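You operate a simulated robot arm through the tools that you are given. There is no shell and no other tool. Be economical: measure what you need, move in short steps, check, and stop when the job is done.

The job below is to be done with a simulated two-armed robot. You get a single attempt, and the scene is never put back.

TASK
Pick up the fat buffer with one hand, pass it to the other hand and put it on the service bench top.

The check looks at the end state, three seconds after you hand in, the way a careful person would. Anything else that was tipped, shoved, dropped, spilled or broken makes it a failure.

THE ROBOT
Two 7-joint arms with two-finger parallel grippers on one trunk, on a base that drives. Base frame: it is fixed to the floor where the robot stands at the start and does not move with it; the origin is under the middle of the robot, x ahead of it, y to its left, z up. Readings come in cm, degrees, newtons and seconds.
The left shoulder is at the start at [6, 18.9, 98.9], the right one opposite. Each reaches about 79.4 cm from its shoulder. Places, roughly: service bench top [60, -30, 90]. Payload 3.43 kg a hand.
The tool frame of a hand sits at the grasp point between the pads (the TCP): z along the fingers, y along the line on which they close. The tips reach 3 cm beyond it. Largest opening 9.4 cm; finger width 2.8, thickness 1; the body of the gripper, 5 by 9.6 cm, starts 5.5 cm behind the TCP.
Orientation is told as [roll, pitch, yaw] about the base's x, y, z axes, in that order, counted from this pose: with the fingers straight down and closing along the base's y, the tool's x points along the base's -x, its y along +y and its z along -z.

THE INTERFACE
- The arms move only by the tool nudge_tool. It takes "left_rows", "right_rows" or both (then of equal length, played together; a hand with none holds still); each is a list of rows, each an object (a shift or turn left out is 0, a gripper value left out holds the last) with "dp": the shift along the base's x, y, z in cm, a list of three; "angular": the turn, a rotation vector about the base's x, y, z in degrees, a list of three; "jaw": the finger opening in cm, from 0 to 9.4. In form: [{"dp": [tx, ty, tz], "angular": [wx, wy, wz], "jaw": jaw}, ...]. A call has 1 to 8 rows; each row is the pose to reach, as a shift and turn from the pose commanded when the call began. Rows are played at 5 a second. More than 5 cm and 8.6 degrees between two rows, or a gripper value outside its range, and nothing of the call is played. Where a pose cannot be reached the arm comes as near as it can. A force on the tool above 40 N (or 10 N above the force at the start of the call, whichever is more), or a blocked arm, ends the call early, and 0.2 s more pass. Each finger travels about 15.3 cm/s and halts on what it meets, pressing with about 25 N; the grip force reading is that of the motor and also rises with nothing between the fingers. The clock runs only during rows and for 0.2 s after the last one: add rows that repeat a pose to give the fingers time. It gives the time, the measured TCP pose, the force on the tool (base axes), the opening and the grip force at its end, in the units of the frame above (readings bear some noise), with the torque about the TCP (base axes, N m) and any sound that the robot's microphone picked up, and new pictures: "show" is both (left out), scene, wrist or none (wrist: the cameras of the hands that moved).
- Cameras (640 x 400 px; columns grow to the right, rows downward): "scene" is now at [2.07, -2.67, 155.05]; the picture's right is [-0.31, -0.95, 0.00], its down [-0.64, 0.21, -0.74] and it looks along [0.70, -0.23, -0.67] (base axes); focal length 242 px, centre (320, 200). "left" rides on the left gripper at [7.6, -1.4, -10.2] in its tool frame; the picture's right is [0.18, 0.98, 0.00], its down [-0.75, 0.14, -0.64] and it looks along [-0.63, 0.12, 0.77] (tool axes); focal length 243 px, centre (320, 200). "right" rides on the right gripper at [7.6, 1.4, -10.3] in its tool frame; the picture's right is [-0.18, 0.98, 0.00], its down [-0.75, -0.14, -0.64] and it looks along [-0.63, -0.12, 0.77] (tool axes); focal length 243 px, centre (320, 200). There is no depth. A picture from a camera that has moved, and an enlarged one, comes with that camera's place and axes in the base frame and with its lens.
- lift_body(by): slides the trunk up (or, below 0, down) by that many cm; the arms and the scene camera ride with it, the base frame stays. It gives what a move gives, with no picture.
- base_move(legs): drives the robot by 1 to 6 legs, each [ahead, left, turn to the left] in cm, cm and degrees, along the robot's own axes; the way and the turn of a leg run together, so that a leg with both is an arc; at most 150 cm and 180 degrees a leg. The arms and the cameras ride along, it lands a little off, and it stops where it bumps. It gives what a move gives, and a new picture of the scene camera.
- aim_head(pan, tilt): turns the head with the scene camera to pan (to the left, within 86 degrees either way) and tilt (down, from -29 to 69), counted from straight ahead of the robot. It gives what a move gives, and a new picture of the scene camera.
- enlarge(camera, box): a new picture of the part [left, top, right, bottom] of that camera's present view, enlarged. It takes no simulated time.
- sign_off(): hands the job in; it is judged then, once.

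Go step by step. Nothing tells you exact positions but the pictures and the camera data: compare them with the known pose of the tool, close in by small moves and look again before you grip or let go. The budget is 120 turns and 260 pictures, counting those below and the enlarged ones. Unless the task says otherwise, let go and move clear before handing in, and close with one line.

The tools are called as a command line: name --argument value ..., lists and objects as JSON in quotes. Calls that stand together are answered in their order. nudge_tool: Moves the arms, as the interface text tells. Its arguments: {"type":"object","properties":{"left_rows":{"type":"array"},"right_rows":{"type":"array"},"show":{"type":"string","enum":["both","scene","wrist","none"]}},"required":[]} The other tools are called the same way: lift_body (by) slides the trunk up or down; base_move (legs) drives the base; aim_head (pan, tilt) turns the head that bears the scene camera; enlarge (camera, box) takes an enlarged picture of a part of a camera's view; sign_off () hands the job in.

At the start:

```text
clock: 0.0
left_tcp_pos: [48.98, 4.68, 99.85]
left_tcp_rot: [-0.1, 0.0, 0.0]
left_ft_force: [1.2, -0.2, 0.1]
left_moment: [0.02, -0.01, 0.03]
left_width: 9.41
left_grip_force: 0.0
right_tcp_pos: [30.94, -27.12, 99.99]
right_tcp_rot: [0.0, -0.1, 0.0]
right_ft_force: [-0.7, -0.2, 0.0]
right_moment: [-0.01, -0.02, -0.03]
right_width: 9.39
right_grip_force: 0.0
trunk travel left (down, up): [-66.1, 32.9]
robot x, y, heading: [-0.15, 0.17, 0.0]
head pan, tilt: [-18.3, 42.3]
```

scene: 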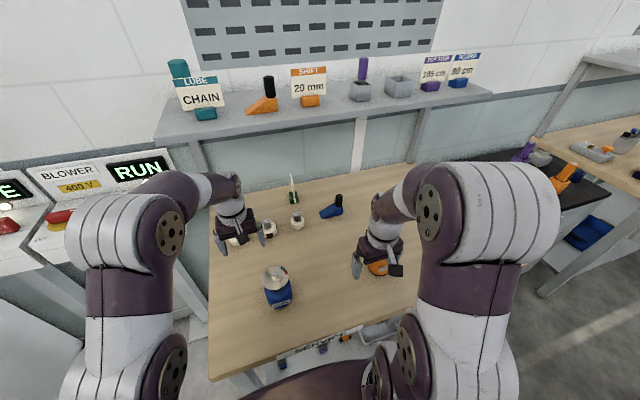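
right: 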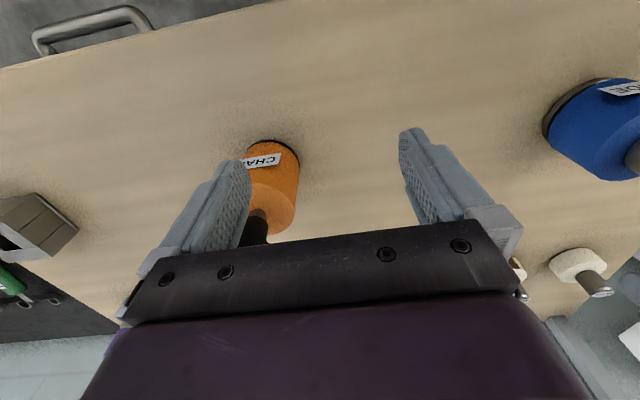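
left: 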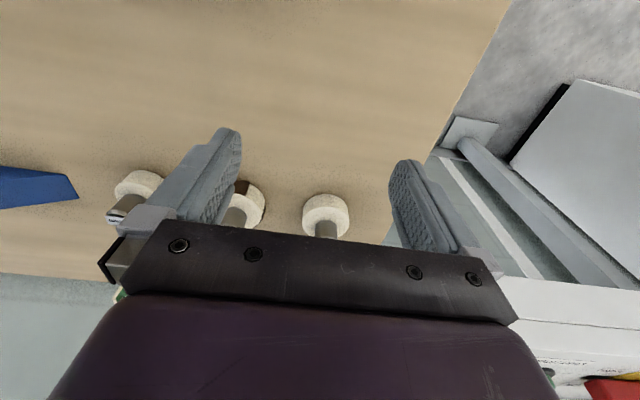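

I see a bench with several small buffing bobs, a blue can and an orange item, plus a shelf above it. I'll enlarge the views to identify the fat buffer before moving.

enlarge --camera "scene" --box '[200, 160, 420, 320]'

enlarge --camera "scene" --box '[150, 40, 500, 140]'

enlarge --camera "scene" --box '[480, 100, 640, 260]'

enlarge --camera "left" --box '[80, 100, 400, 300]'

```text
2.50 times, centred on (310, 240) of scene
camera zoom: at [2.07, -2.67, 155.05], right [-0.31, -0.95, 0.0], down [-0.64, 0.21, -0.74], along [0.7, -0.23, -0.67], focal length 605 px, centre (345, 100)
```

zoom: 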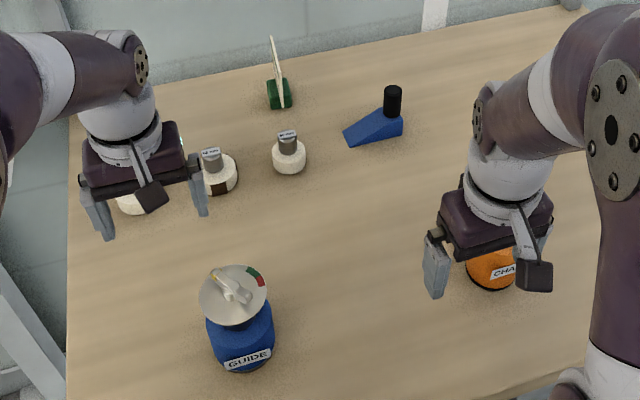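

```text
1.83 times, centred on (325, 90) of scene
camera zoom: at [2.07, -2.67, 155.05], right [-0.31, -0.95, 0.0], down [-0.64, 0.21, -0.74], along [0.7, -0.23, -0.67], focal length 443 px, centre (311, 401)
```

zoom: 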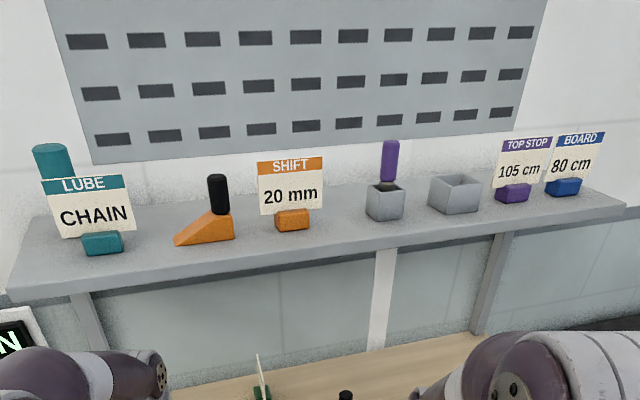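

```text
2.50 times, centred on (560, 180) of scene
camera zoom: at [2.07, -2.67, 155.05], right [-0.31, -0.95, 0.0], down [-0.64, 0.21, -0.74], along [0.7, -0.23, -0.67], focal length 605 px, centre (-280, 250)
```

zoom: 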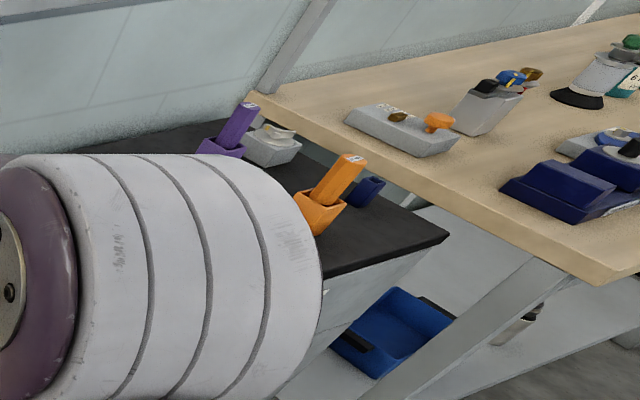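

```text
2.00 times, centred on (240, 200) of left
camera zoom: at [41.34, 3.3, 110.19], right [-0.18, 0.98, 0.0], down [0.75, 0.14, 0.64], along [0.63, 0.12, -0.77], focal length 485 px, centre (480, 200)
```

zoom: 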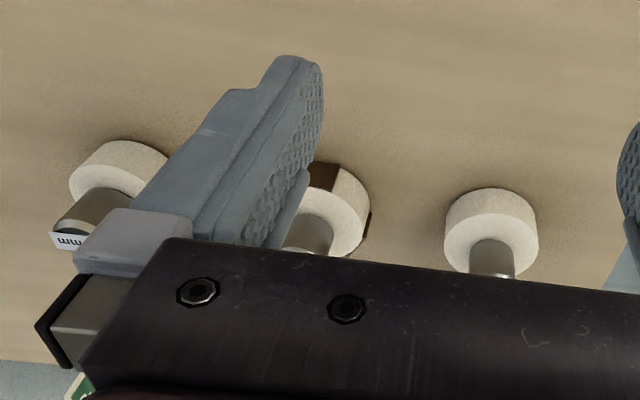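

Several candidates could be called a buffer: the white bobs with "mm" labels, or the items on the shelf. I'll raise the left hand clear of the bobs and read the labels.

nudge_tool --left_rows '[{"dp": [-4, 0, 2]}, {"dp": [-8, 0, 4]}, {"dp": [-12, 0, 6]}, {"dp": [-16, 0, 8]}, {"dp": [-16, 0, 8]}]'

enlarge --camera "scene" --box '[150, 40, 250, 130]'

enlarge --camera "scene" --box '[330, 40, 430, 110]'

enlarge --camera "scene" --box '[210, 170, 350, 260]'

```text
clock: 1.2
left_tcp_pos: [32.94, 4.73, 107.31]
left_tcp_rot: [0.1, 0.0, 0.0]
left_ft_force: [0.2, 0.3, 0.1]
left_moment: [-0.01, 0.05, 0.0]
left_width: 9.41
left_grip_force: 0.0
left hand out of reach, approached as far as the arm can: row 4, 5
right_tcp_pos: [31.04, -27.25, 100.13]
right_tcp_rot: [0.1, 0.0, 0.0]
right_ft_force: [0.6, 0.3, -0.8]
right_moment: [-0.03, 0.0, -0.01]
right_width: 9.37
right_grip_force: 0.1
trunk travel left (down, up): [-66.1, 32.9]
robot x, y, heading: [0.18, 0.14, -0.1]
head pan, tilt: [-18.3, 42.3]
camera scene: at [2.18, -2.66, 155.04], right [-0.31, -0.95, 0.0], down [-0.64, 0.21, -0.74], along [0.7, -0.23, -0.67], focal length 242 px, centre (320, 200)
camera left: at [25.23, 3.2, 117.52], right [-0.18, 0.98, 0.0], down [0.75, 0.14, 0.64], along [0.63, 0.12, -0.77], focal length 243 px, centre (320, 200)
```

scene: 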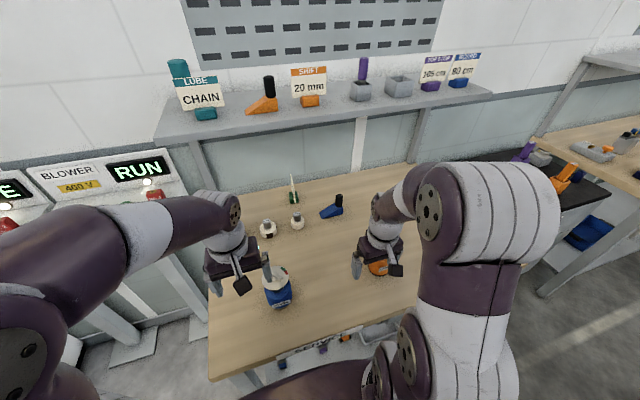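
left: 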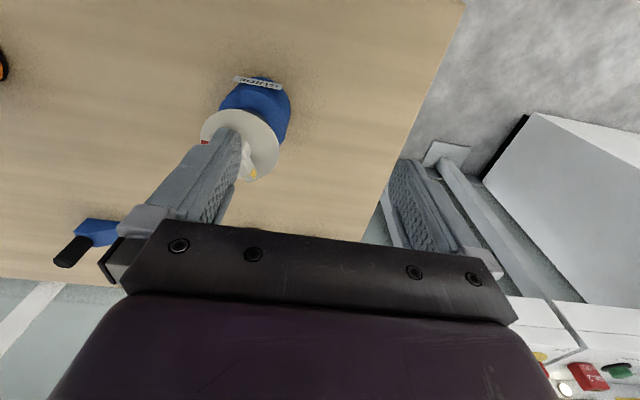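

```text
4.44 times, centred on (200, 85) of scene
camera zoom: at [2.18, -2.66, 155.04], right [-0.31, -0.95, 0.0], down [-0.64, 0.21, -0.74], along [0.7, -0.23, -0.67], focal length 1076 px, centre (853, 711)
```

zoom: 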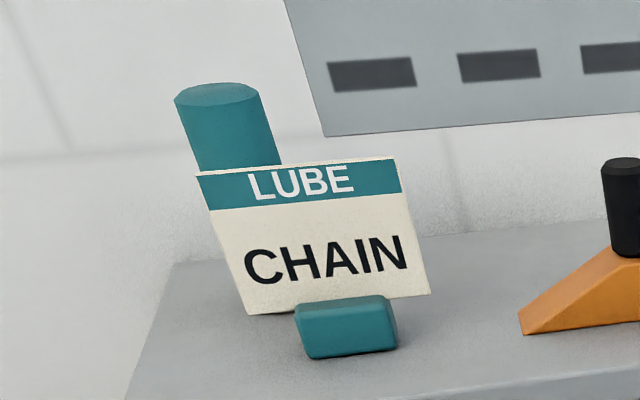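

```text
5.71 times, centred on (380, 75) of scene
camera zoom: at [2.18, -2.66, 155.04], right [-0.31, -0.95, 0.0], down [-0.64, 0.21, -0.74], along [0.7, -0.23, -0.67], focal length 1383 px, centre (-23, 914)
```

zoom: 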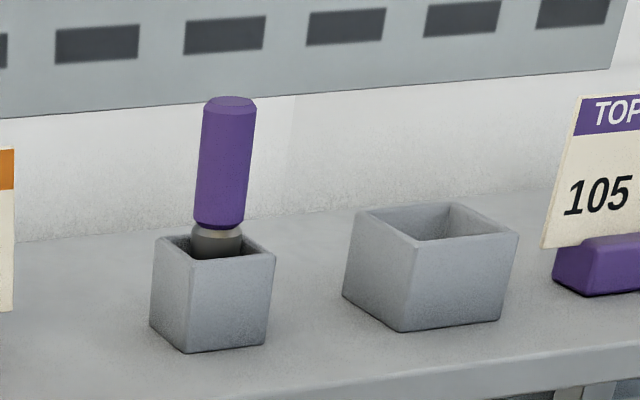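

```text
4.44 times, centred on (280, 215) of scene
camera zoom: at [2.18, -2.66, 155.04], right [-0.31, -0.95, 0.0], down [-0.64, 0.21, -0.74], along [0.7, -0.23, -0.67], focal length 1076 px, centre (498, 133)
```

zoom: 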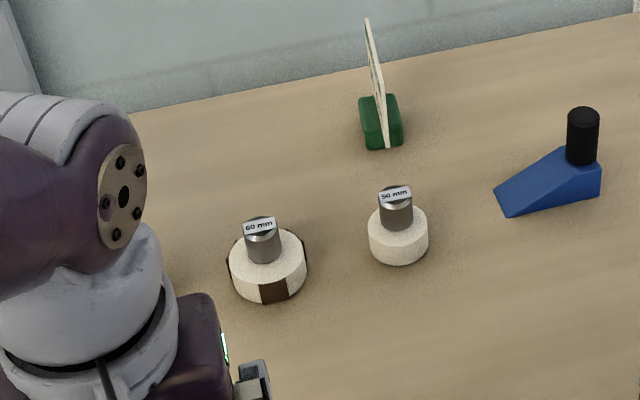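

The bobs are labelled in mm (60 and 50 so far), but other places may hold buffers too. I'll look around with the head.

aim_head --pan -60 --tilt 30

aim_head --pan 50 --tilt 35

aim_head --pan 0 --tilt 60

```text
clock: 2.3
left_tcp_pos: [32.96, 4.6, 107.25]
left_tcp_rot: [-0.1, 0.0, 0.0]
left_ft_force: [-1.4, -1.0, -1.1]
left_moment: [-0.03, -0.02, 0.01]
left_width: 9.4
left_grip_force: 0.2
right_tcp_pos: [30.97, -27.19, 100.0]
right_tcp_rot: [0.0, 0.0, -0.1]
right_ft_force: [0.8, 0.3, -0.1]
right_moment: [0.0, -0.01, 0.0]
right_width: 9.39
right_grip_force: 0.1
trunk travel left (down, up): [-66.1, 32.9]
robot x, y, heading: [-0.06, -0.08, 0.0]
head pan, tilt: [-60.0, 30.0]
camera scene: at [-1.32, -7.87, 156.92], right [-0.87, -0.5, 0.0], down [-0.25, 0.43, -0.87], along [0.43, -0.75, -0.5], focal length 242 px, centre (320, 200)
```

scene: 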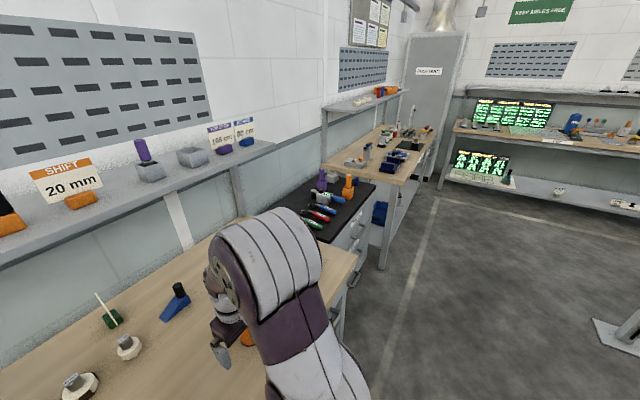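

```text
clock: 4.2
left_tcp_pos: [32.89, 4.58, 107.3]
left_tcp_rot: [0.0, 0.0, 0.1]
left_ft_force: [0.3, 0.8, -0.5]
left_moment: [0.02, -0.02, -0.01]
left_width: 9.42
left_grip_force: 0.0
right_tcp_pos: [31.07, -27.21, 100.0]
right_tcp_rot: [0.0, 0.1, -0.1]
right_ft_force: [0.4, -0.3, 0.1]
right_moment: [0.0, 0.04, 0.0]
right_width: 9.4
right_grip_force: 0.1
trunk travel left (down, up): [-66.1, 32.9]
robot x, y, heading: [-0.15, 0.09, 0.1]
head pan, tilt: [50.0, 35.0]
camera scene: at [-0.19, 6.7, 156.14], right [0.77, -0.64, 0.0], down [-0.37, -0.44, -0.82], along [0.53, 0.63, -0.57], focal length 242 px, centre (320, 200)
```

scene: 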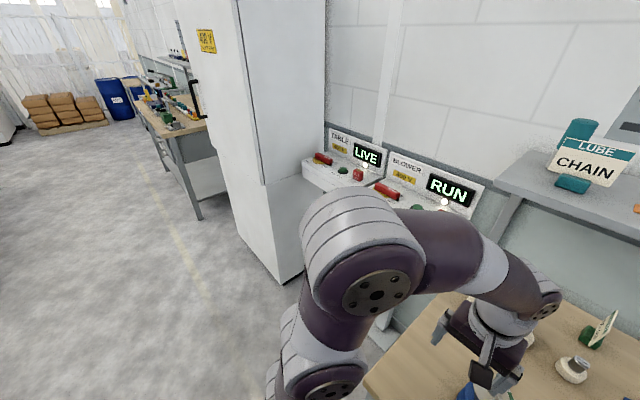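

```text
clock: 5.3
left_tcp_pos: [32.89, 4.57, 107.29]
left_tcp_rot: [0.0, 0.0, -0.1]
left_ft_force: [-0.8, -0.4, 0.9]
left_moment: [0.01, 0.01, -0.03]
left_width: 9.37
left_grip_force: 0.1
right_tcp_pos: [31.05, -27.3, 99.97]
right_tcp_rot: [0.0, 0.0, 0.0]
right_ft_force: [-0.2, -0.4, -0.9]
right_moment: [0.01, 0.03, 0.01]
right_width: 9.38
right_grip_force: 0.1
trunk travel left (down, up): [-66.1, 32.9]
robot x, y, heading: [0.1, -0.21, 0.2]
head pan, tilt: [0.0, 60.0]
camera scene: at [0.81, -0.04, 152.71], right [0.0, -1.0, 0.0], down [-0.87, 0.0, -0.5], along [0.5, 0.0, -0.87], focal length 242 px, centre (320, 200)
```

scene: 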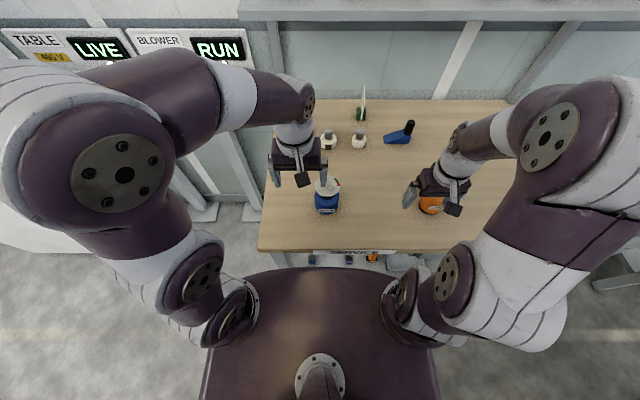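

The green card on the bench is edge-on and may name the buffers. I'll raise the right hand and yaw it so its camera sees the card's face and the third bob.

nudge_tool --right_rows '[{"dp": [0, 0, 5]}, {"dp": [2, -1, 9], "angular": [0, 0, 8]}, {"dp": [4, -2, 11], "angular": [0, 0, 16]}, {"dp": [6, -3, 11], "angular": [0, 0, 24]}, {"dp": [8, -4, 11], "angular": [0, 0, 32]}, {"dp": [10, -5, 11], "angular": [0, 0, 40]}, {"dp": [10, -5, 11], "angular": [0, 0, 48]}, {"dp": [10, -5, 11], "angular": [0, 0, 48]}]' --show "wrist"

aim_head --pan -8 --tilt 50

```text
clock: 7.2
left_tcp_pos: [32.82, 4.62, 107.33]
left_tcp_rot: [-0.1, 0.0, -0.1]
left_ft_force: [-1.1, -0.6, 1.6]
left_moment: [-0.02, 0.0, 0.0]
left_width: 9.4
left_grip_force: 0.1
right_tcp_pos: [39.37, -31.57, 105.68]
right_tcp_rot: [0.0, 0.0, 48.2]
right_ft_force: [0.9, -0.6, 0.0]
right_moment: [0.04, 0.01, -0.01]
right_width: 9.39
right_grip_force: 0.1
right hand out of reach, approached as far as the arm can: row 2, 3, 4, 5, 6, 7, 8
trunk travel left (down, up): [-66.1, 32.9]
robot x, y, heading: [0.03, -0.09, -0.1]
head pan, tilt: [0.0, 60.0]
camera right: at [33.17, -36.41, 116.06], right [-0.61, 0.79, 0.0], down [0.61, 0.47, 0.64], along [0.51, 0.39, -0.77], focal length 243 px, centre (320, 200)
```

right: 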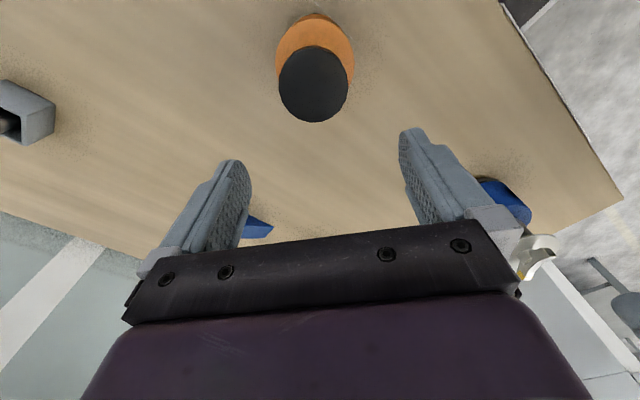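

```text
clock: 7.9
left_tcp_pos: [32.8, 4.54, 107.33]
left_tcp_rot: [0.0, 0.0, 0.0]
left_ft_force: [0.0, -0.3, 0.2]
left_moment: [-0.01, -0.02, -0.01]
left_width: 9.4
left_grip_force: 0.0
right_tcp_pos: [39.34, -31.56, 105.71]
right_tcp_rot: [0.0, 0.0, 48.0]
right_ft_force: [0.3, -0.7, 0.1]
right_moment: [0.01, -0.02, 0.01]
right_width: 9.39
right_grip_force: 0.0
trunk travel left (down, up): [-66.1, 32.9]
robot x, y, heading: [-0.36, -0.11, 0.2]
head pan, tilt: [-8.0, 50.0]
camera scene: at [1.77, -1.11, 153.96], right [-0.14, -0.99, 0.0], down [-0.76, 0.11, -0.64], along [0.64, -0.09, -0.77], focal length 242 px, centre (320, 200)
```

scene: 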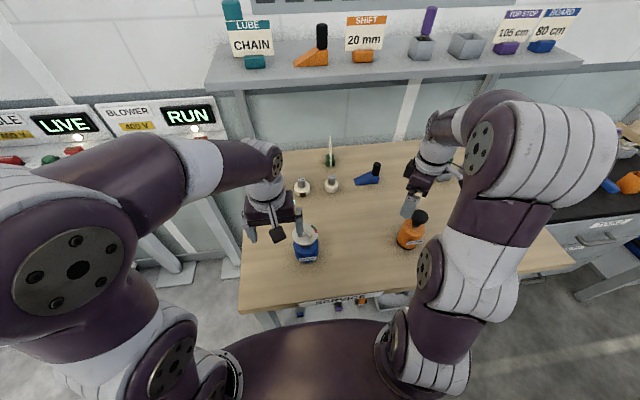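

The card is still edge-on from here. I'll raise the trunk for clearance and back away a little, then shift sideways to read the card.

lift_body --by 15

base_move --legs '[[-25, 0, 0], [0, -35, 0]]'

aim_head --pan 15 --tilt 40

enlarge --camera "scene" --box '[240, 140, 400, 240]'

```text
clock: 9.6
left_tcp_pos: [32.98, 4.63, 122.3]
left_tcp_rot: [0.0, -0.1, 0.0]
left_ft_force: [0.5, -0.6, -0.7]
left_moment: [0.0, -0.02, 0.01]
left_width: 9.37
left_grip_force: 0.0
right_tcp_pos: [39.21, -31.42, 120.71]
right_tcp_rot: [0.0, 0.0, 48.0]
right_ft_force: [0.3, -0.5, 0.2]
right_moment: [0.01, 0.01, 0.0]
right_width: 9.39
right_grip_force: 0.1
trunk travel left (down, up): [-81.1, 17.9]
robot x, y, heading: [-0.31, 0.11, -0.3]
head pan, tilt: [-8.0, 50.0]
```

```text
clock: 13.3
left_tcp_pos: [8.2, -30.31, 122.26]
left_tcp_rot: [0.0, 0.0, 0.0]
left_ft_force: [-0.3, 0.2, -0.6]
left_moment: [-0.04, -0.06, 0.0]
left_width: 9.4
left_grip_force: 0.0
right_tcp_pos: [14.68, -66.58, 120.79]
right_tcp_rot: [0.0, 0.0, 48.0]
right_ft_force: [-0.2, -1.1, 0.1]
right_moment: [0.02, 0.01, 0.0]
right_width: 9.41
right_grip_force: 0.1
trunk travel left (down, up): [-81.1, 17.9]
robot x, y, heading: [-24.46, -35.1, 0.3]
head pan, tilt: [-8.0, 50.0]
camera scene: at [-22.9, -36.02, 168.97], right [-0.14, -0.99, 0.0], down [-0.76, 0.11, -0.64], along [0.64, -0.09, -0.77], focal length 242 px, centre (320, 200)
```

scene: 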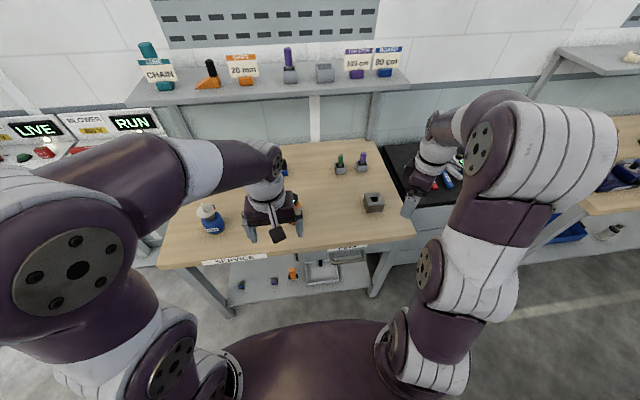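

```text
clock: 14.2
left_tcp_pos: [8.29, -30.43, 122.28]
left_tcp_rot: [0.0, 0.0, 0.0]
left_ft_force: [0.1, -0.1, -0.4]
left_moment: [0.01, 0.01, -0.05]
left_width: 9.41
left_grip_force: 0.1
right_tcp_pos: [14.61, -66.65, 120.73]
right_tcp_rot: [0.0, 0.0, 48.0]
right_ft_force: [0.1, -0.4, 0.1]
right_moment: [0.01, 0.01, -0.01]
right_width: 9.41
right_grip_force: 0.1
trunk travel left (down, up): [-81.1, 17.9]
robot x, y, heading: [-24.41, -34.94, 0.1]
head pan, tilt: [15.0, 40.0]
camera scene: at [-22.28, -32.86, 170.38], right [0.26, -0.97, 0.0], down [-0.62, -0.17, -0.77], along [0.74, 0.2, -0.64], focal length 242 px, centre (320, 200)
```

scene: 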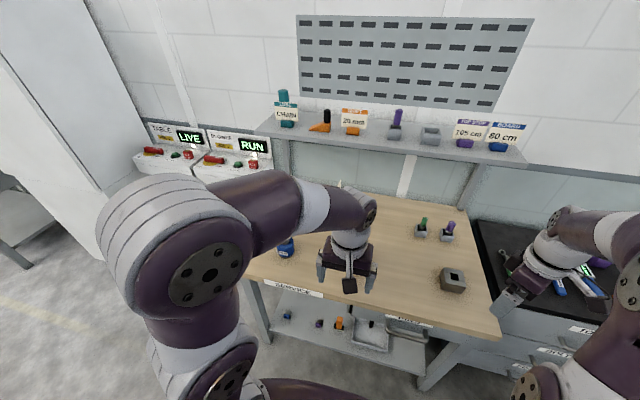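

```text
4.00 times, centred on (320, 190) of scene
camera zoom: at [-22.28, -32.86, 170.38], right [0.26, -0.97, 0.0], down [-0.62, -0.17, -0.77], along [0.74, 0.2, -0.64], focal length 968 px, centre (320, 240)
```

zoom: 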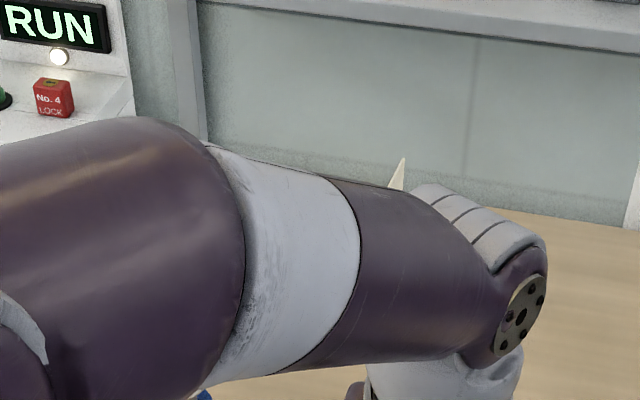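

The left arm blocks the view of the card. I'll swing it out to the left and look again.

nudge_tool --left_rows '[{"dp": [0, 5, 0]}, {"dp": [0, 10, 0]}, {"dp": [0, 15, 0]}, {"dp": [0, 20, 0]}, {"dp": [0, 25, 0]}, {"dp": [0, 30, 0]}, {"dp": [0, 30, 0]}]' --show "scene"

enlarge --camera "scene" --box '[240, 140, 400, 240]'

enlarge --camera "scene" --box '[390, 200, 510, 300]'

enlarge --camera "scene" --box '[260, 280, 440, 370]'

```text
clock: 15.8
left_tcp_pos: [8.12, -0.36, 122.16]
left_tcp_rot: [0.0, -0.1, -0.1]
left_ft_force: [-0.5, -0.4, 0.4]
left_moment: [0.0, 0.01, -0.01]
left_width: 9.41
left_grip_force: 0.1
right_tcp_pos: [14.56, -66.65, 120.68]
right_tcp_rot: [0.0, 0.0, 48.0]
right_ft_force: [0.8, -1.3, -0.8]
right_moment: [0.01, 0.01, 0.03]
right_width: 9.42
right_grip_force: 0.1
trunk travel left (down, up): [-81.1, 17.9]
robot x, y, heading: [-24.44, -34.65, -0.0]
head pan, tilt: [15.0, 40.0]
camera scene: at [-22.36, -32.93, 170.39], right [0.26, -0.97, 0.0], down [-0.62, -0.17, -0.77], along [0.74, 0.2, -0.64], focal length 242 px, centre (320, 200)
```

scene: 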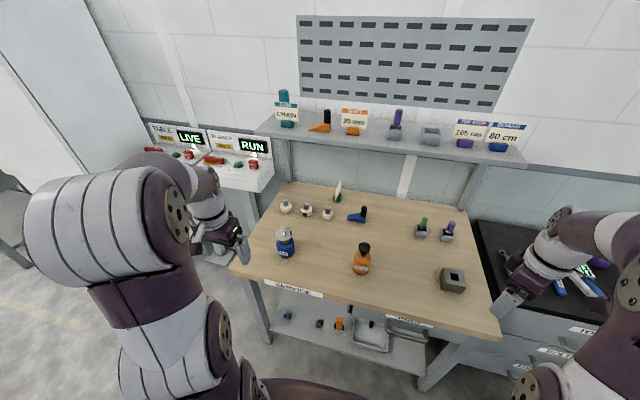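

```text
4.00 times, centred on (320, 190) of scene
camera zoom: at [-22.36, -32.93, 170.39], right [0.26, -0.97, 0.0], down [-0.62, -0.17, -0.77], along [0.74, 0.2, -0.64], focal length 968 px, centre (320, 240)
```

zoom: 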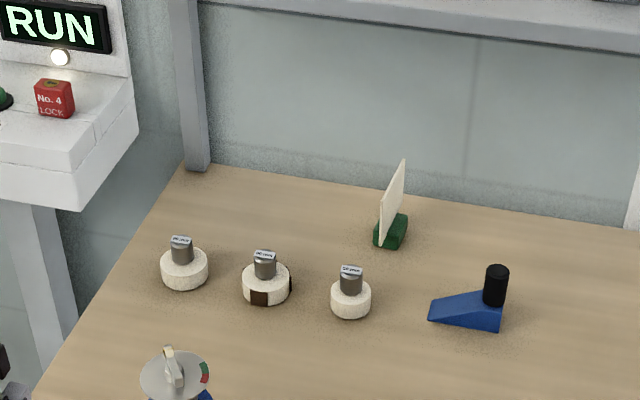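

```text
4.00 times, centred on (450, 250) of scene
camera zoom: at [-22.36, -32.93, 170.39], right [0.26, -0.97, 0.0], down [-0.62, -0.17, -0.77], along [0.74, 0.2, -0.64], focal length 968 px, centre (-200, 0)
```

zoom: 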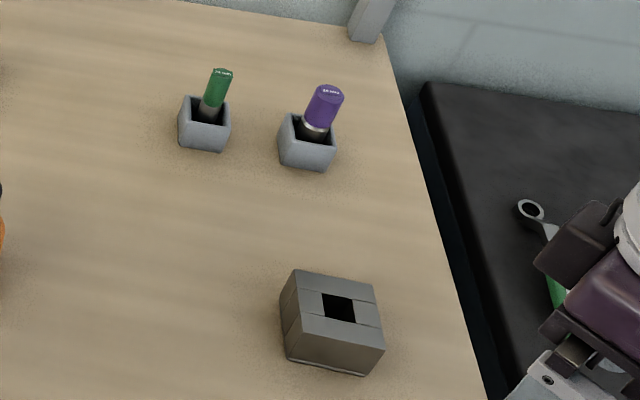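

```text
3.56 times, centred on (350, 325) of scene
camera zoom: at [-22.36, -32.93, 170.39], right [0.26, -0.97, 0.0], down [-0.62, -0.17, -0.77], along [0.74, 0.2, -0.64], focal length 861 px, centre (213, -244)
```

zoom: 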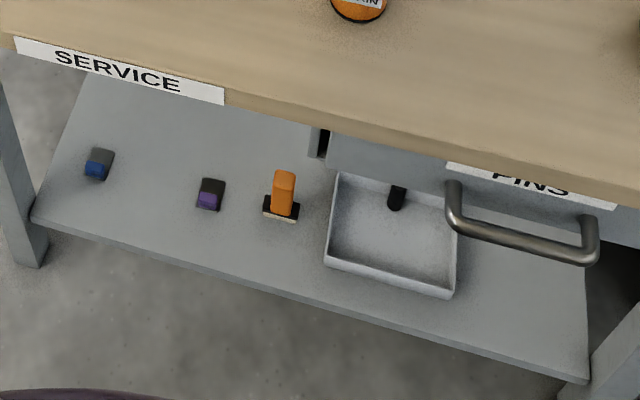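

I still see only the card's blank back, so its printed side faces left. I'll drive left and read it from there.

base_move --legs '[[0, 50, 0]]'

aim_head --pan -15 --tilt 40

enlarge --camera "scene" --box '[240, 140, 400, 240]'

enlarge --camera "scene" --box '[200, 60, 320, 135]'

```text
clock: 18.7
left_tcp_pos: [7.57, 49.57, 122.13]
left_tcp_rot: [0.1, 0.0, 0.5]
left_ft_force: [0.3, 0.2, 0.5]
left_moment: [0.0, 0.0, 0.01]
left_width: 9.43
left_grip_force: 0.1
right_tcp_pos: [14.68, -16.56, 120.72]
right_tcp_rot: [0.0, 0.0, 48.6]
right_ft_force: [0.4, 0.3, 0.2]
right_moment: [0.01, -0.01, 0.04]
right_width: 9.41
right_grip_force: 0.0
trunk travel left (down, up): [-81.1, 17.9]
robot x, y, heading: [-24.54, 14.32, 0.7]
head pan, tilt: [15.0, 40.0]
camera scene: at [-22.55, 16.8, 170.39], right [0.27, -0.96, 0.0], down [-0.62, -0.17, -0.77], along [0.74, 0.21, -0.64], focal length 242 px, centre (320, 200)
```

scene: 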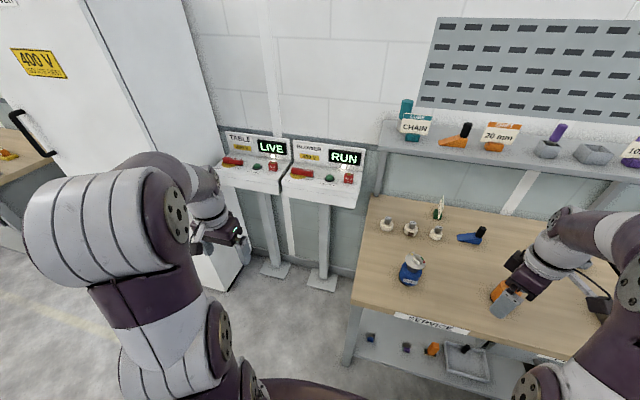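

```text
clock: 19.6
left_tcp_pos: [7.49, 49.61, 122.16]
left_tcp_rot: [0.0, 0.0, 0.6]
left_ft_force: [-0.4, -0.4, -0.1]
left_moment: [0.03, 0.01, 0.0]
left_width: 9.41
left_grip_force: 0.1
right_tcp_pos: [14.7, -16.49, 120.67]
right_tcp_rot: [0.0, 0.0, 48.6]
right_ft_force: [0.7, 0.0, 0.2]
right_moment: [0.03, -0.01, 0.0]
right_width: 9.41
right_grip_force: 0.0
trunk travel left (down, up): [-81.1, 17.9]
robot x, y, heading: [-24.7, 14.78, 0.7]
head pan, tilt: [-15.0, 40.0]
camera scene: at [-22.51, 12.46, 170.38], right [-0.25, -0.97, 0.0], down [-0.62, 0.16, -0.77], along [0.74, -0.19, -0.64], focal length 242 px, centre (320, 200)
```

scene: 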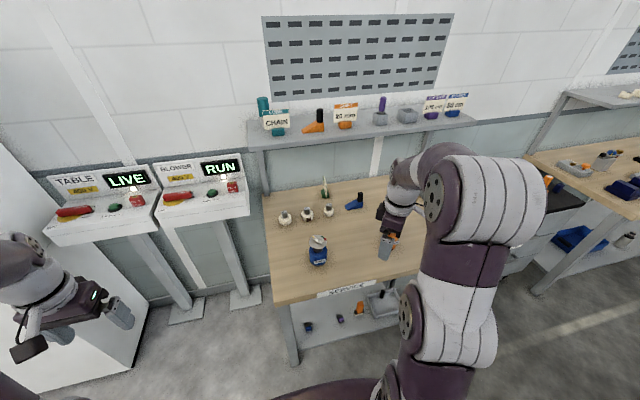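

```text
4.00 times, centred on (320, 190) of scene
camera zoom: at [-22.51, 12.46, 170.38], right [-0.25, -0.97, 0.0], down [-0.62, 0.16, -0.77], along [0.74, -0.19, -0.64], focal length 968 px, centre (320, 240)
```

zoom: 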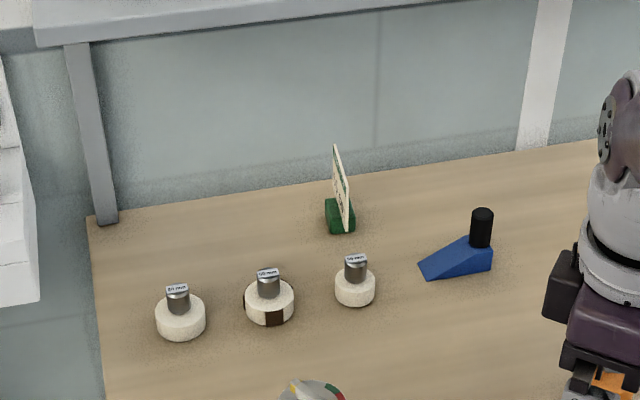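

```text
5.33 times, centred on (260, 98) of scene
camera zoom: at [-22.51, 12.46, 170.38], right [-0.25, -0.97, 0.0], down [-0.62, 0.16, -0.77], along [0.74, -0.19, -0.64], focal length 1291 px, centre (640, 747)
```

zoom: 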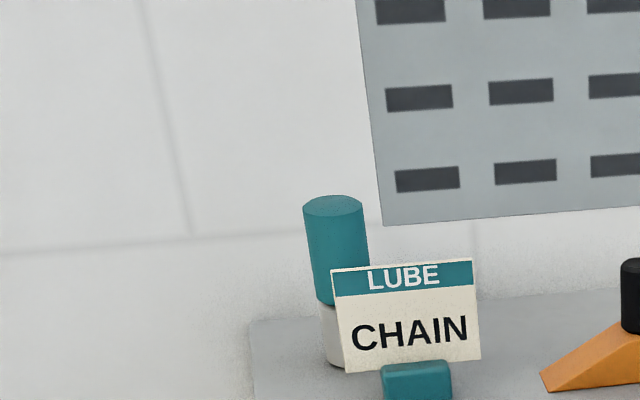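

enlarge --camera "scene" --box '[310, 172, 342, 200]'

enlarge --camera "scene" --box '[274, 200, 340, 232]'

enlarge --camera "scene" --box '[290, 285, 400, 345]'

enlarge --camera "scene" --box '[530, 80, 640, 200]'

```text
14.29 times, centred on (326, 186) of scene
camera zoom: at [-22.51, 12.46, 170.38], right [-0.25, -0.97, 0.0], down [-0.62, 0.16, -0.77], along [0.74, -0.19, -0.64], focal length 3458 px, centre (234, 400)
```

zoom: 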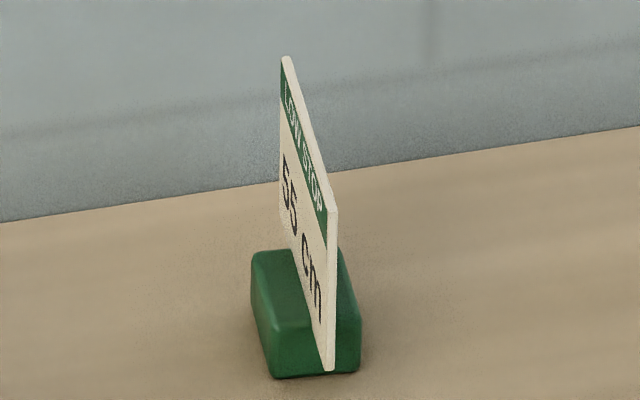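

```text
9.70 times, centred on (307, 216) of scene
camera zoom: at [-22.51, 12.46, 170.38], right [-0.25, -0.97, 0.0], down [-0.62, 0.16, -0.77], along [0.74, -0.19, -0.64], focal length 2347 px, centre (446, 45)
```

zoom: 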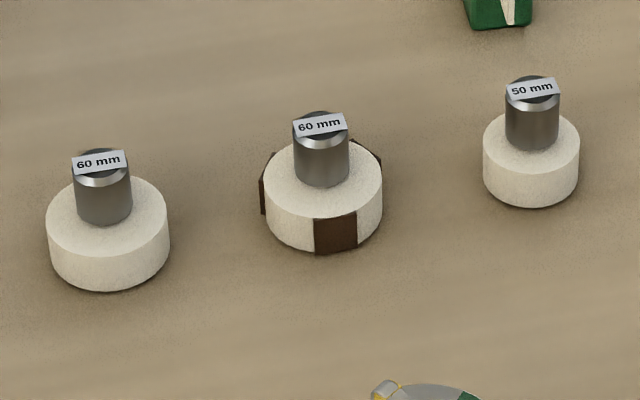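

```text
5.82 times, centred on (345, 315) of scene
camera zoom: at [-22.51, 12.46, 170.38], right [-0.25, -0.97, 0.0], down [-0.62, 0.16, -0.77], along [0.74, -0.19, -0.64], focal length 1408 px, centre (174, -469)
```

zoom: 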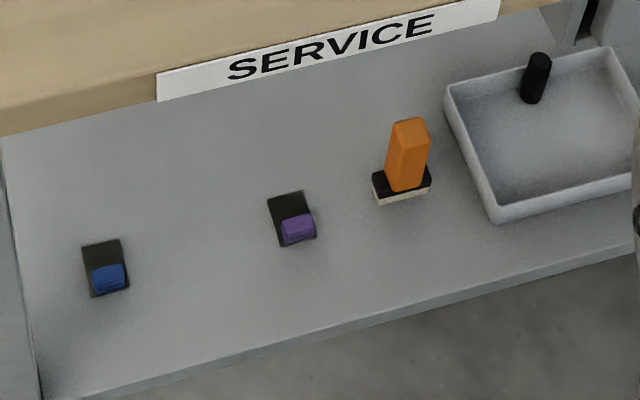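

```text
3.33 times, centred on (585, 140) of scene
camera zoom: at [-22.51, 12.46, 170.38], right [-0.25, -0.97, 0.0], down [-0.62, 0.16, -0.77], along [0.74, -0.19, -0.64], focal length 807 px, centre (-563, 400)
```

zoom: 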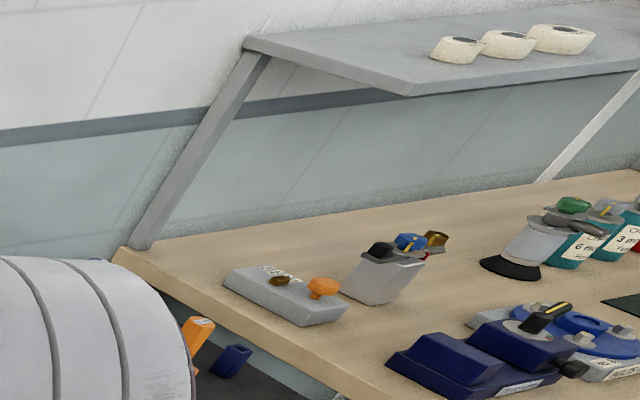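

The green card reads "LOW STOP 55 cm", so it doesn't name the buffer. The teal cylinder behind the LUBE sign and the three pads on the far shelf are also candidates, so I'll look at both more closely.

base_move --legs '[[0, 40, 0]]'

aim_head --pan -30 --tilt 25

enlarge --camera "scene" --box '[200, 100, 440, 250]'

```text
clock: 22.1
left_tcp_pos: [7.18, 89.0, 122.09]
left_tcp_rot: [0.1, -0.1, 0.7]
left_ft_force: [0.4, -0.2, 0.5]
left_moment: [-0.01, 0.03, 0.01]
left_width: 9.4
left_grip_force: 0.1
right_tcp_pos: [14.34, 22.86, 120.72]
right_tcp_rot: [0.0, -0.1, 48.6]
right_ft_force: [0.3, 0.3, 0.1]
right_moment: [-0.02, 0.02, -0.02]
right_width: 9.4
right_grip_force: 0.0
trunk travel left (down, up): [-81.1, 17.9]
robot x, y, heading: [-25.38, 53.98, 0.8]
head pan, tilt: [-15.0, 40.0]
camera scene: at [-22.91, 51.75, 170.38], right [-0.25, -0.97, 0.0], down [-0.62, 0.16, -0.77], along [0.74, -0.19, -0.64], focal length 242 px, centre (320, 200)
```

scene: 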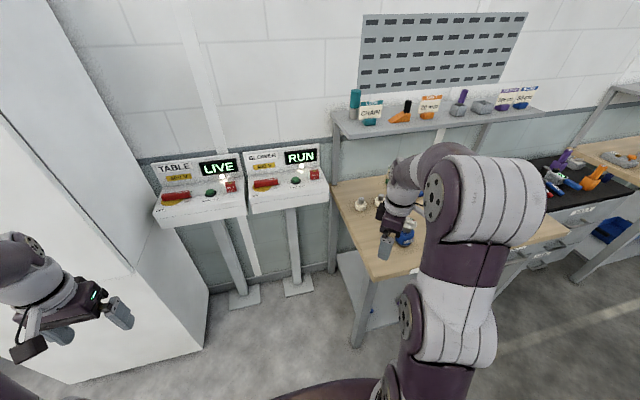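

```text
clock: 22.9
left_tcp_pos: [7.09, 89.07, 122.01]
left_tcp_rot: [0.0, 0.0, 0.6]
left_ft_force: [0.4, 0.5, 1.0]
left_moment: [-0.03, 0.0, 0.02]
left_width: 9.39
left_grip_force: 0.0
right_tcp_pos: [14.34, 23.1, 120.85]
right_tcp_rot: [0.0, 0.0, 48.7]
right_ft_force: [0.5, 0.6, 0.2]
right_moment: [-0.03, -0.01, 0.03]
right_width: 9.4
right_grip_force: 0.0
trunk travel left (down, up): [-81.1, 17.9]
robot x, y, heading: [-25.1, 53.82, 0.6]
head pan, tilt: [-30.0, 25.0]
camera scene: at [-23.12, 49.53, 172.71], right [-0.49, -0.87, 0.0], down [-0.37, 0.21, -0.91], along [0.79, -0.44, -0.42], focal length 242 px, centre (320, 200)
```

scene: 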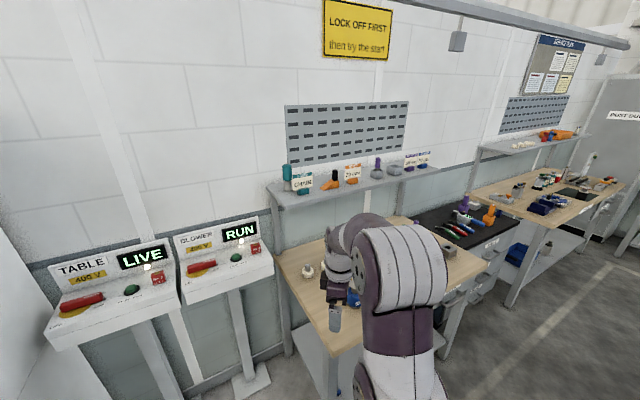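

```text
2.67 times, centred on (320, 175) of scene
camera zoom: at [-23.12, 49.53, 172.71], right [-0.49, -0.87, 0.0], down [-0.37, 0.21, -0.91], along [0.79, -0.44, -0.42], focal length 646 px, centre (320, 267)
```

zoom: 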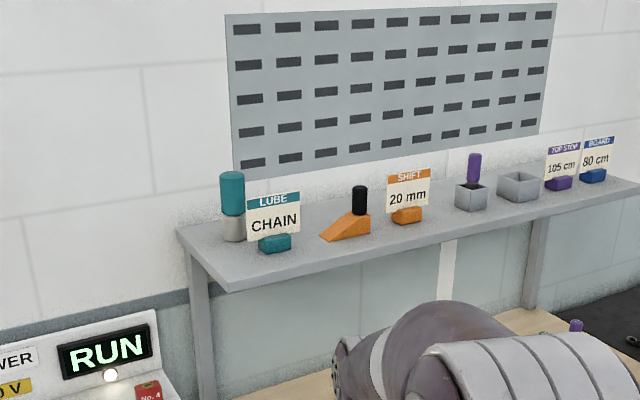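

There is a notice board and other text on the far wall. I'll enlarge those, together with the far bench.

enlarge --camera "scene" --box '[520, 25, 600, 105]'

enlarge --camera "scene" --box '[460, 120, 630, 230]'

enlarge --camera "scene" --box '[270, 155, 320, 205]'

enlarge --camera "scene" --box '[400, 190, 530, 280]'

```text
5.00 times, centred on (560, 65) of scene
camera zoom: at [-23.12, 49.53, 172.71], right [-0.49, -0.87, 0.0], down [-0.37, 0.21, -0.91], along [0.79, -0.44, -0.42], focal length 1210 px, centre (-880, 875)
```

zoom: 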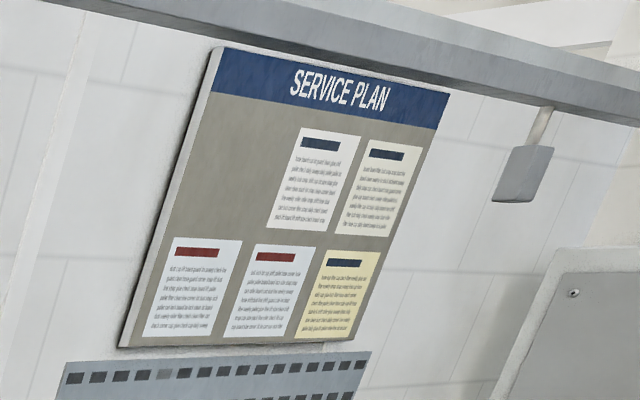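

```text
3.64 times, centred on (545, 175) of scene
camera zoom: at [-23.12, 49.53, 172.71], right [-0.49, -0.87, 0.0], down [-0.37, 0.21, -0.91], along [0.79, -0.44, -0.42], focal length 880 px, centre (-498, 291)
```

zoom: 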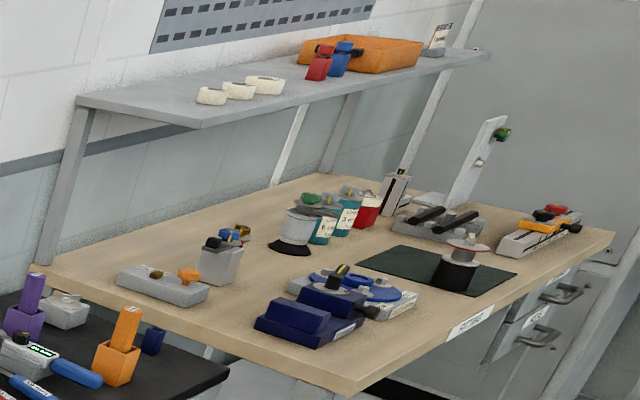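

```text
8.00 times, centred on (295, 180) of scene
camera zoom: at [-23.12, 49.53, 172.71], right [-0.49, -0.87, 0.0], down [-0.37, 0.21, -0.91], along [0.79, -0.44, -0.42], focal length 1936 px, centre (520, 360)
```

zoom: 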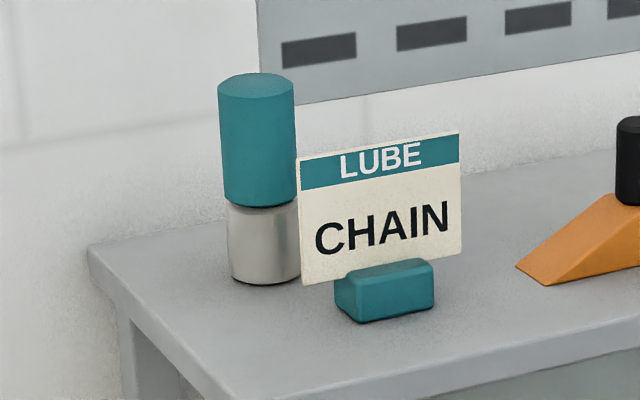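

```text
4.44 times, centred on (465, 235) of scene
camera zoom: at [-23.12, 49.53, 172.71], right [-0.49, -0.87, 0.0], down [-0.37, 0.21, -0.91], along [0.79, -0.44, -0.42], focal length 1076 px, centre (-324, 44)
```

zoom: 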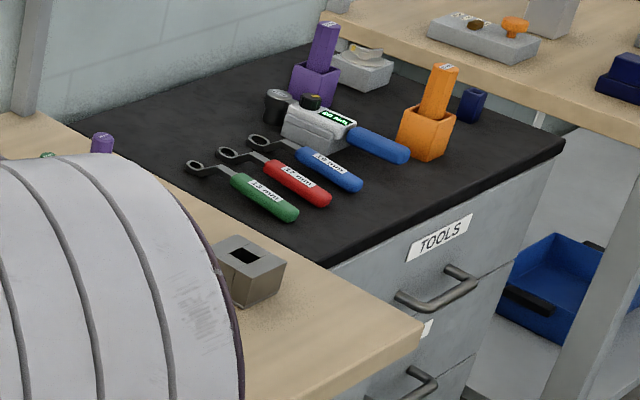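

The teal item is a steel cylinder with a rubber top, standing on the upper shelf (z≈128) at about (80, 10). Its top is at z≈140 and it is about 4.4 cm wide. It fits "fat buffer" on a z≈128 surface, and the service bench is below it. I'll line up in front of it with the trunk raised.

base_move --legs '[[0, -60, -0.6]]'

lift_body --by 15

aim_head --pan 5 --tilt 35

```text
clock: 26.2
left_tcp_pos: [7.79, 29.85, 122.09]
left_tcp_rot: [-0.1, 0.0, 0.4]
left_ft_force: [0.5, 0.3, 0.7]
left_moment: [0.04, 0.0, 0.0]
left_width: 9.41
left_grip_force: 0.1
right_tcp_pos: [14.74, -36.26, 120.8]
right_tcp_rot: [0.0, -0.1, 48.6]
right_ft_force: [0.5, 0.1, 0.0]
right_moment: [0.03, 0.0, -0.03]
right_width: 9.41
right_grip_force: 0.1
trunk travel left (down, up): [-81.1, 17.9]
robot x, y, heading: [-24.65, -4.82, 0.4]
head pan, tilt: [-30.0, 25.0]
camera scene: at [-22.58, -9.69, 172.72], right [-0.49, -0.87, 0.0], down [-0.37, 0.21, -0.91], along [0.79, -0.45, -0.42], focal length 242 px, centre (320, 200)
```

scene: 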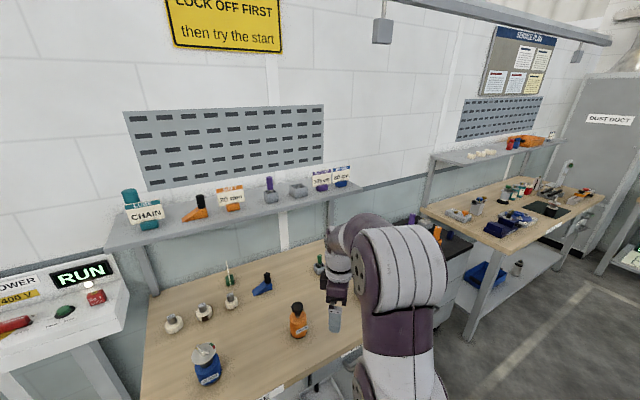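

```text
clock: 28.0
left_tcp_pos: [7.69, 29.74, 137.02]
left_tcp_rot: [0.0, 0.0, 0.5]
left_ft_force: [-0.4, -0.3, 0.4]
left_moment: [-0.02, 0.01, 0.01]
left_width: 9.4
left_grip_force: 0.1
right_tcp_pos: [14.79, -36.33, 135.79]
right_tcp_rot: [0.0, -0.1, 48.4]
right_ft_force: [0.2, -0.4, 0.1]
right_moment: [0.01, 0.01, 0.02]
right_width: 9.38
right_grip_force: 0.0
trunk travel left (down, up): [-96.1, 2.9]
robot x, y, heading: [-24.66, -5.18, 0.6]
head pan, tilt: [-30.0, 25.0]
```

```text
clock: 29.0
left_tcp_pos: [7.74, 29.72, 137.12]
left_tcp_rot: [0.1, 0.0, 0.5]
left_ft_force: [0.5, -0.8, -0.5]
left_moment: [-0.01, -0.01, 0.04]
left_width: 9.41
left_grip_force: 0.0
right_tcp_pos: [14.8, -36.41, 135.75]
right_tcp_rot: [0.1, 0.0, 48.6]
right_ft_force: [0.3, 0.7, -0.9]
right_moment: [0.03, 0.02, 0.01]
right_width: 9.39
right_grip_force: 0.0
trunk travel left (down, up): [-96.1, 2.9]
robot x, y, heading: [-24.77, -5.34, 0.4]
head pan, tilt: [5.0, 35.0]
camera scene: at [-21.83, -4.4, 186.14], right [0.09, -1.0, 0.0], down [-0.57, -0.05, -0.82], along [0.82, 0.08, -0.57], focal length 242 px, centre (320, 200)
```

scene: 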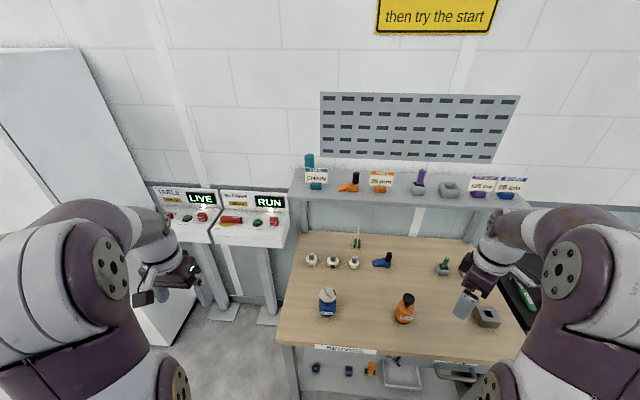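

The way ahead is clear with the hands above everything on the bench. I'll drive to the bench and zoom on the buffer to locate it.

base_move --legs '[[24, 0, 0]]'

enlarge --camera "scene" --box '[240, 100, 400, 200]'

```text
clock: 30.8
left_tcp_pos: [30.74, 29.92, 137.19]
left_tcp_rot: [0.0, -0.2, 0.5]
left_ft_force: [-0.6, -0.9, -0.3]
left_moment: [-0.02, -0.02, -0.01]
left_width: 9.42
left_grip_force: 0.1
right_tcp_pos: [37.82, -36.16, 135.92]
right_tcp_rot: [0.0, -0.1, 48.6]
right_ft_force: [-0.5, 0.8, 0.7]
right_moment: [0.04, 0.0, 0.0]
right_width: 9.42
right_grip_force: 0.0
trunk travel left (down, up): [-96.1, 2.9]
robot x, y, heading: [-1.61, -4.96, 0.5]
head pan, tilt: [5.0, 35.0]
camera scene: at [1.15, -4.2, 186.15], right [0.1, -1.0, 0.0], down [-0.57, -0.05, -0.82], along [0.82, 0.08, -0.57], focal length 242 px, centre (320, 200)
```

scene: 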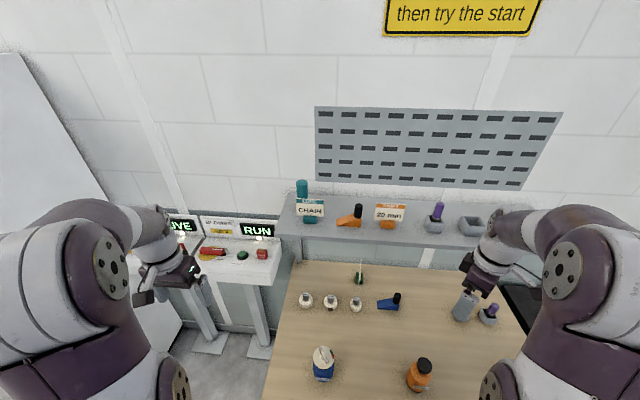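

```text
4.00 times, centred on (320, 150) of scene
camera zoom: at [1.15, -4.2, 186.15], right [0.1, -1.0, 0.0], down [-0.57, -0.05, -0.82], along [0.82, 0.08, -0.57], focal length 968 px, centre (320, 400)
```

zoom: 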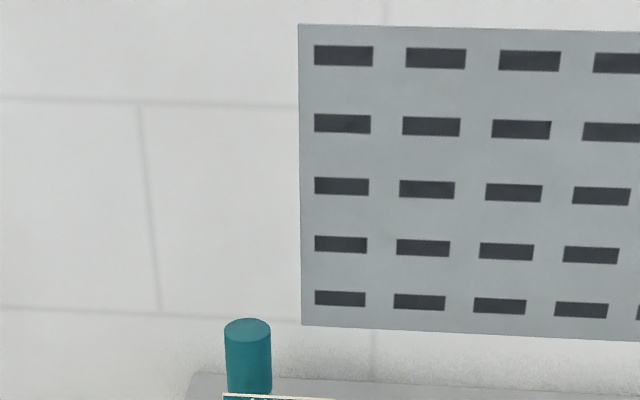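

enlarge --camera "scene" --box '[270, 170, 350, 260]'

```text
4.44 times, centred on (310, 215) of scene
camera zoom: at [1.15, -4.2, 186.15], right [0.1, -1.0, 0.0], down [-0.57, -0.05, -0.82], along [0.82, 0.08, -0.57], focal length 1076 px, centre (364, 133)
```

zoom: 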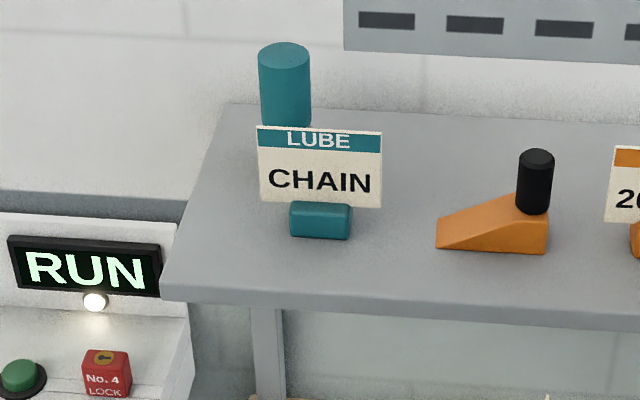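

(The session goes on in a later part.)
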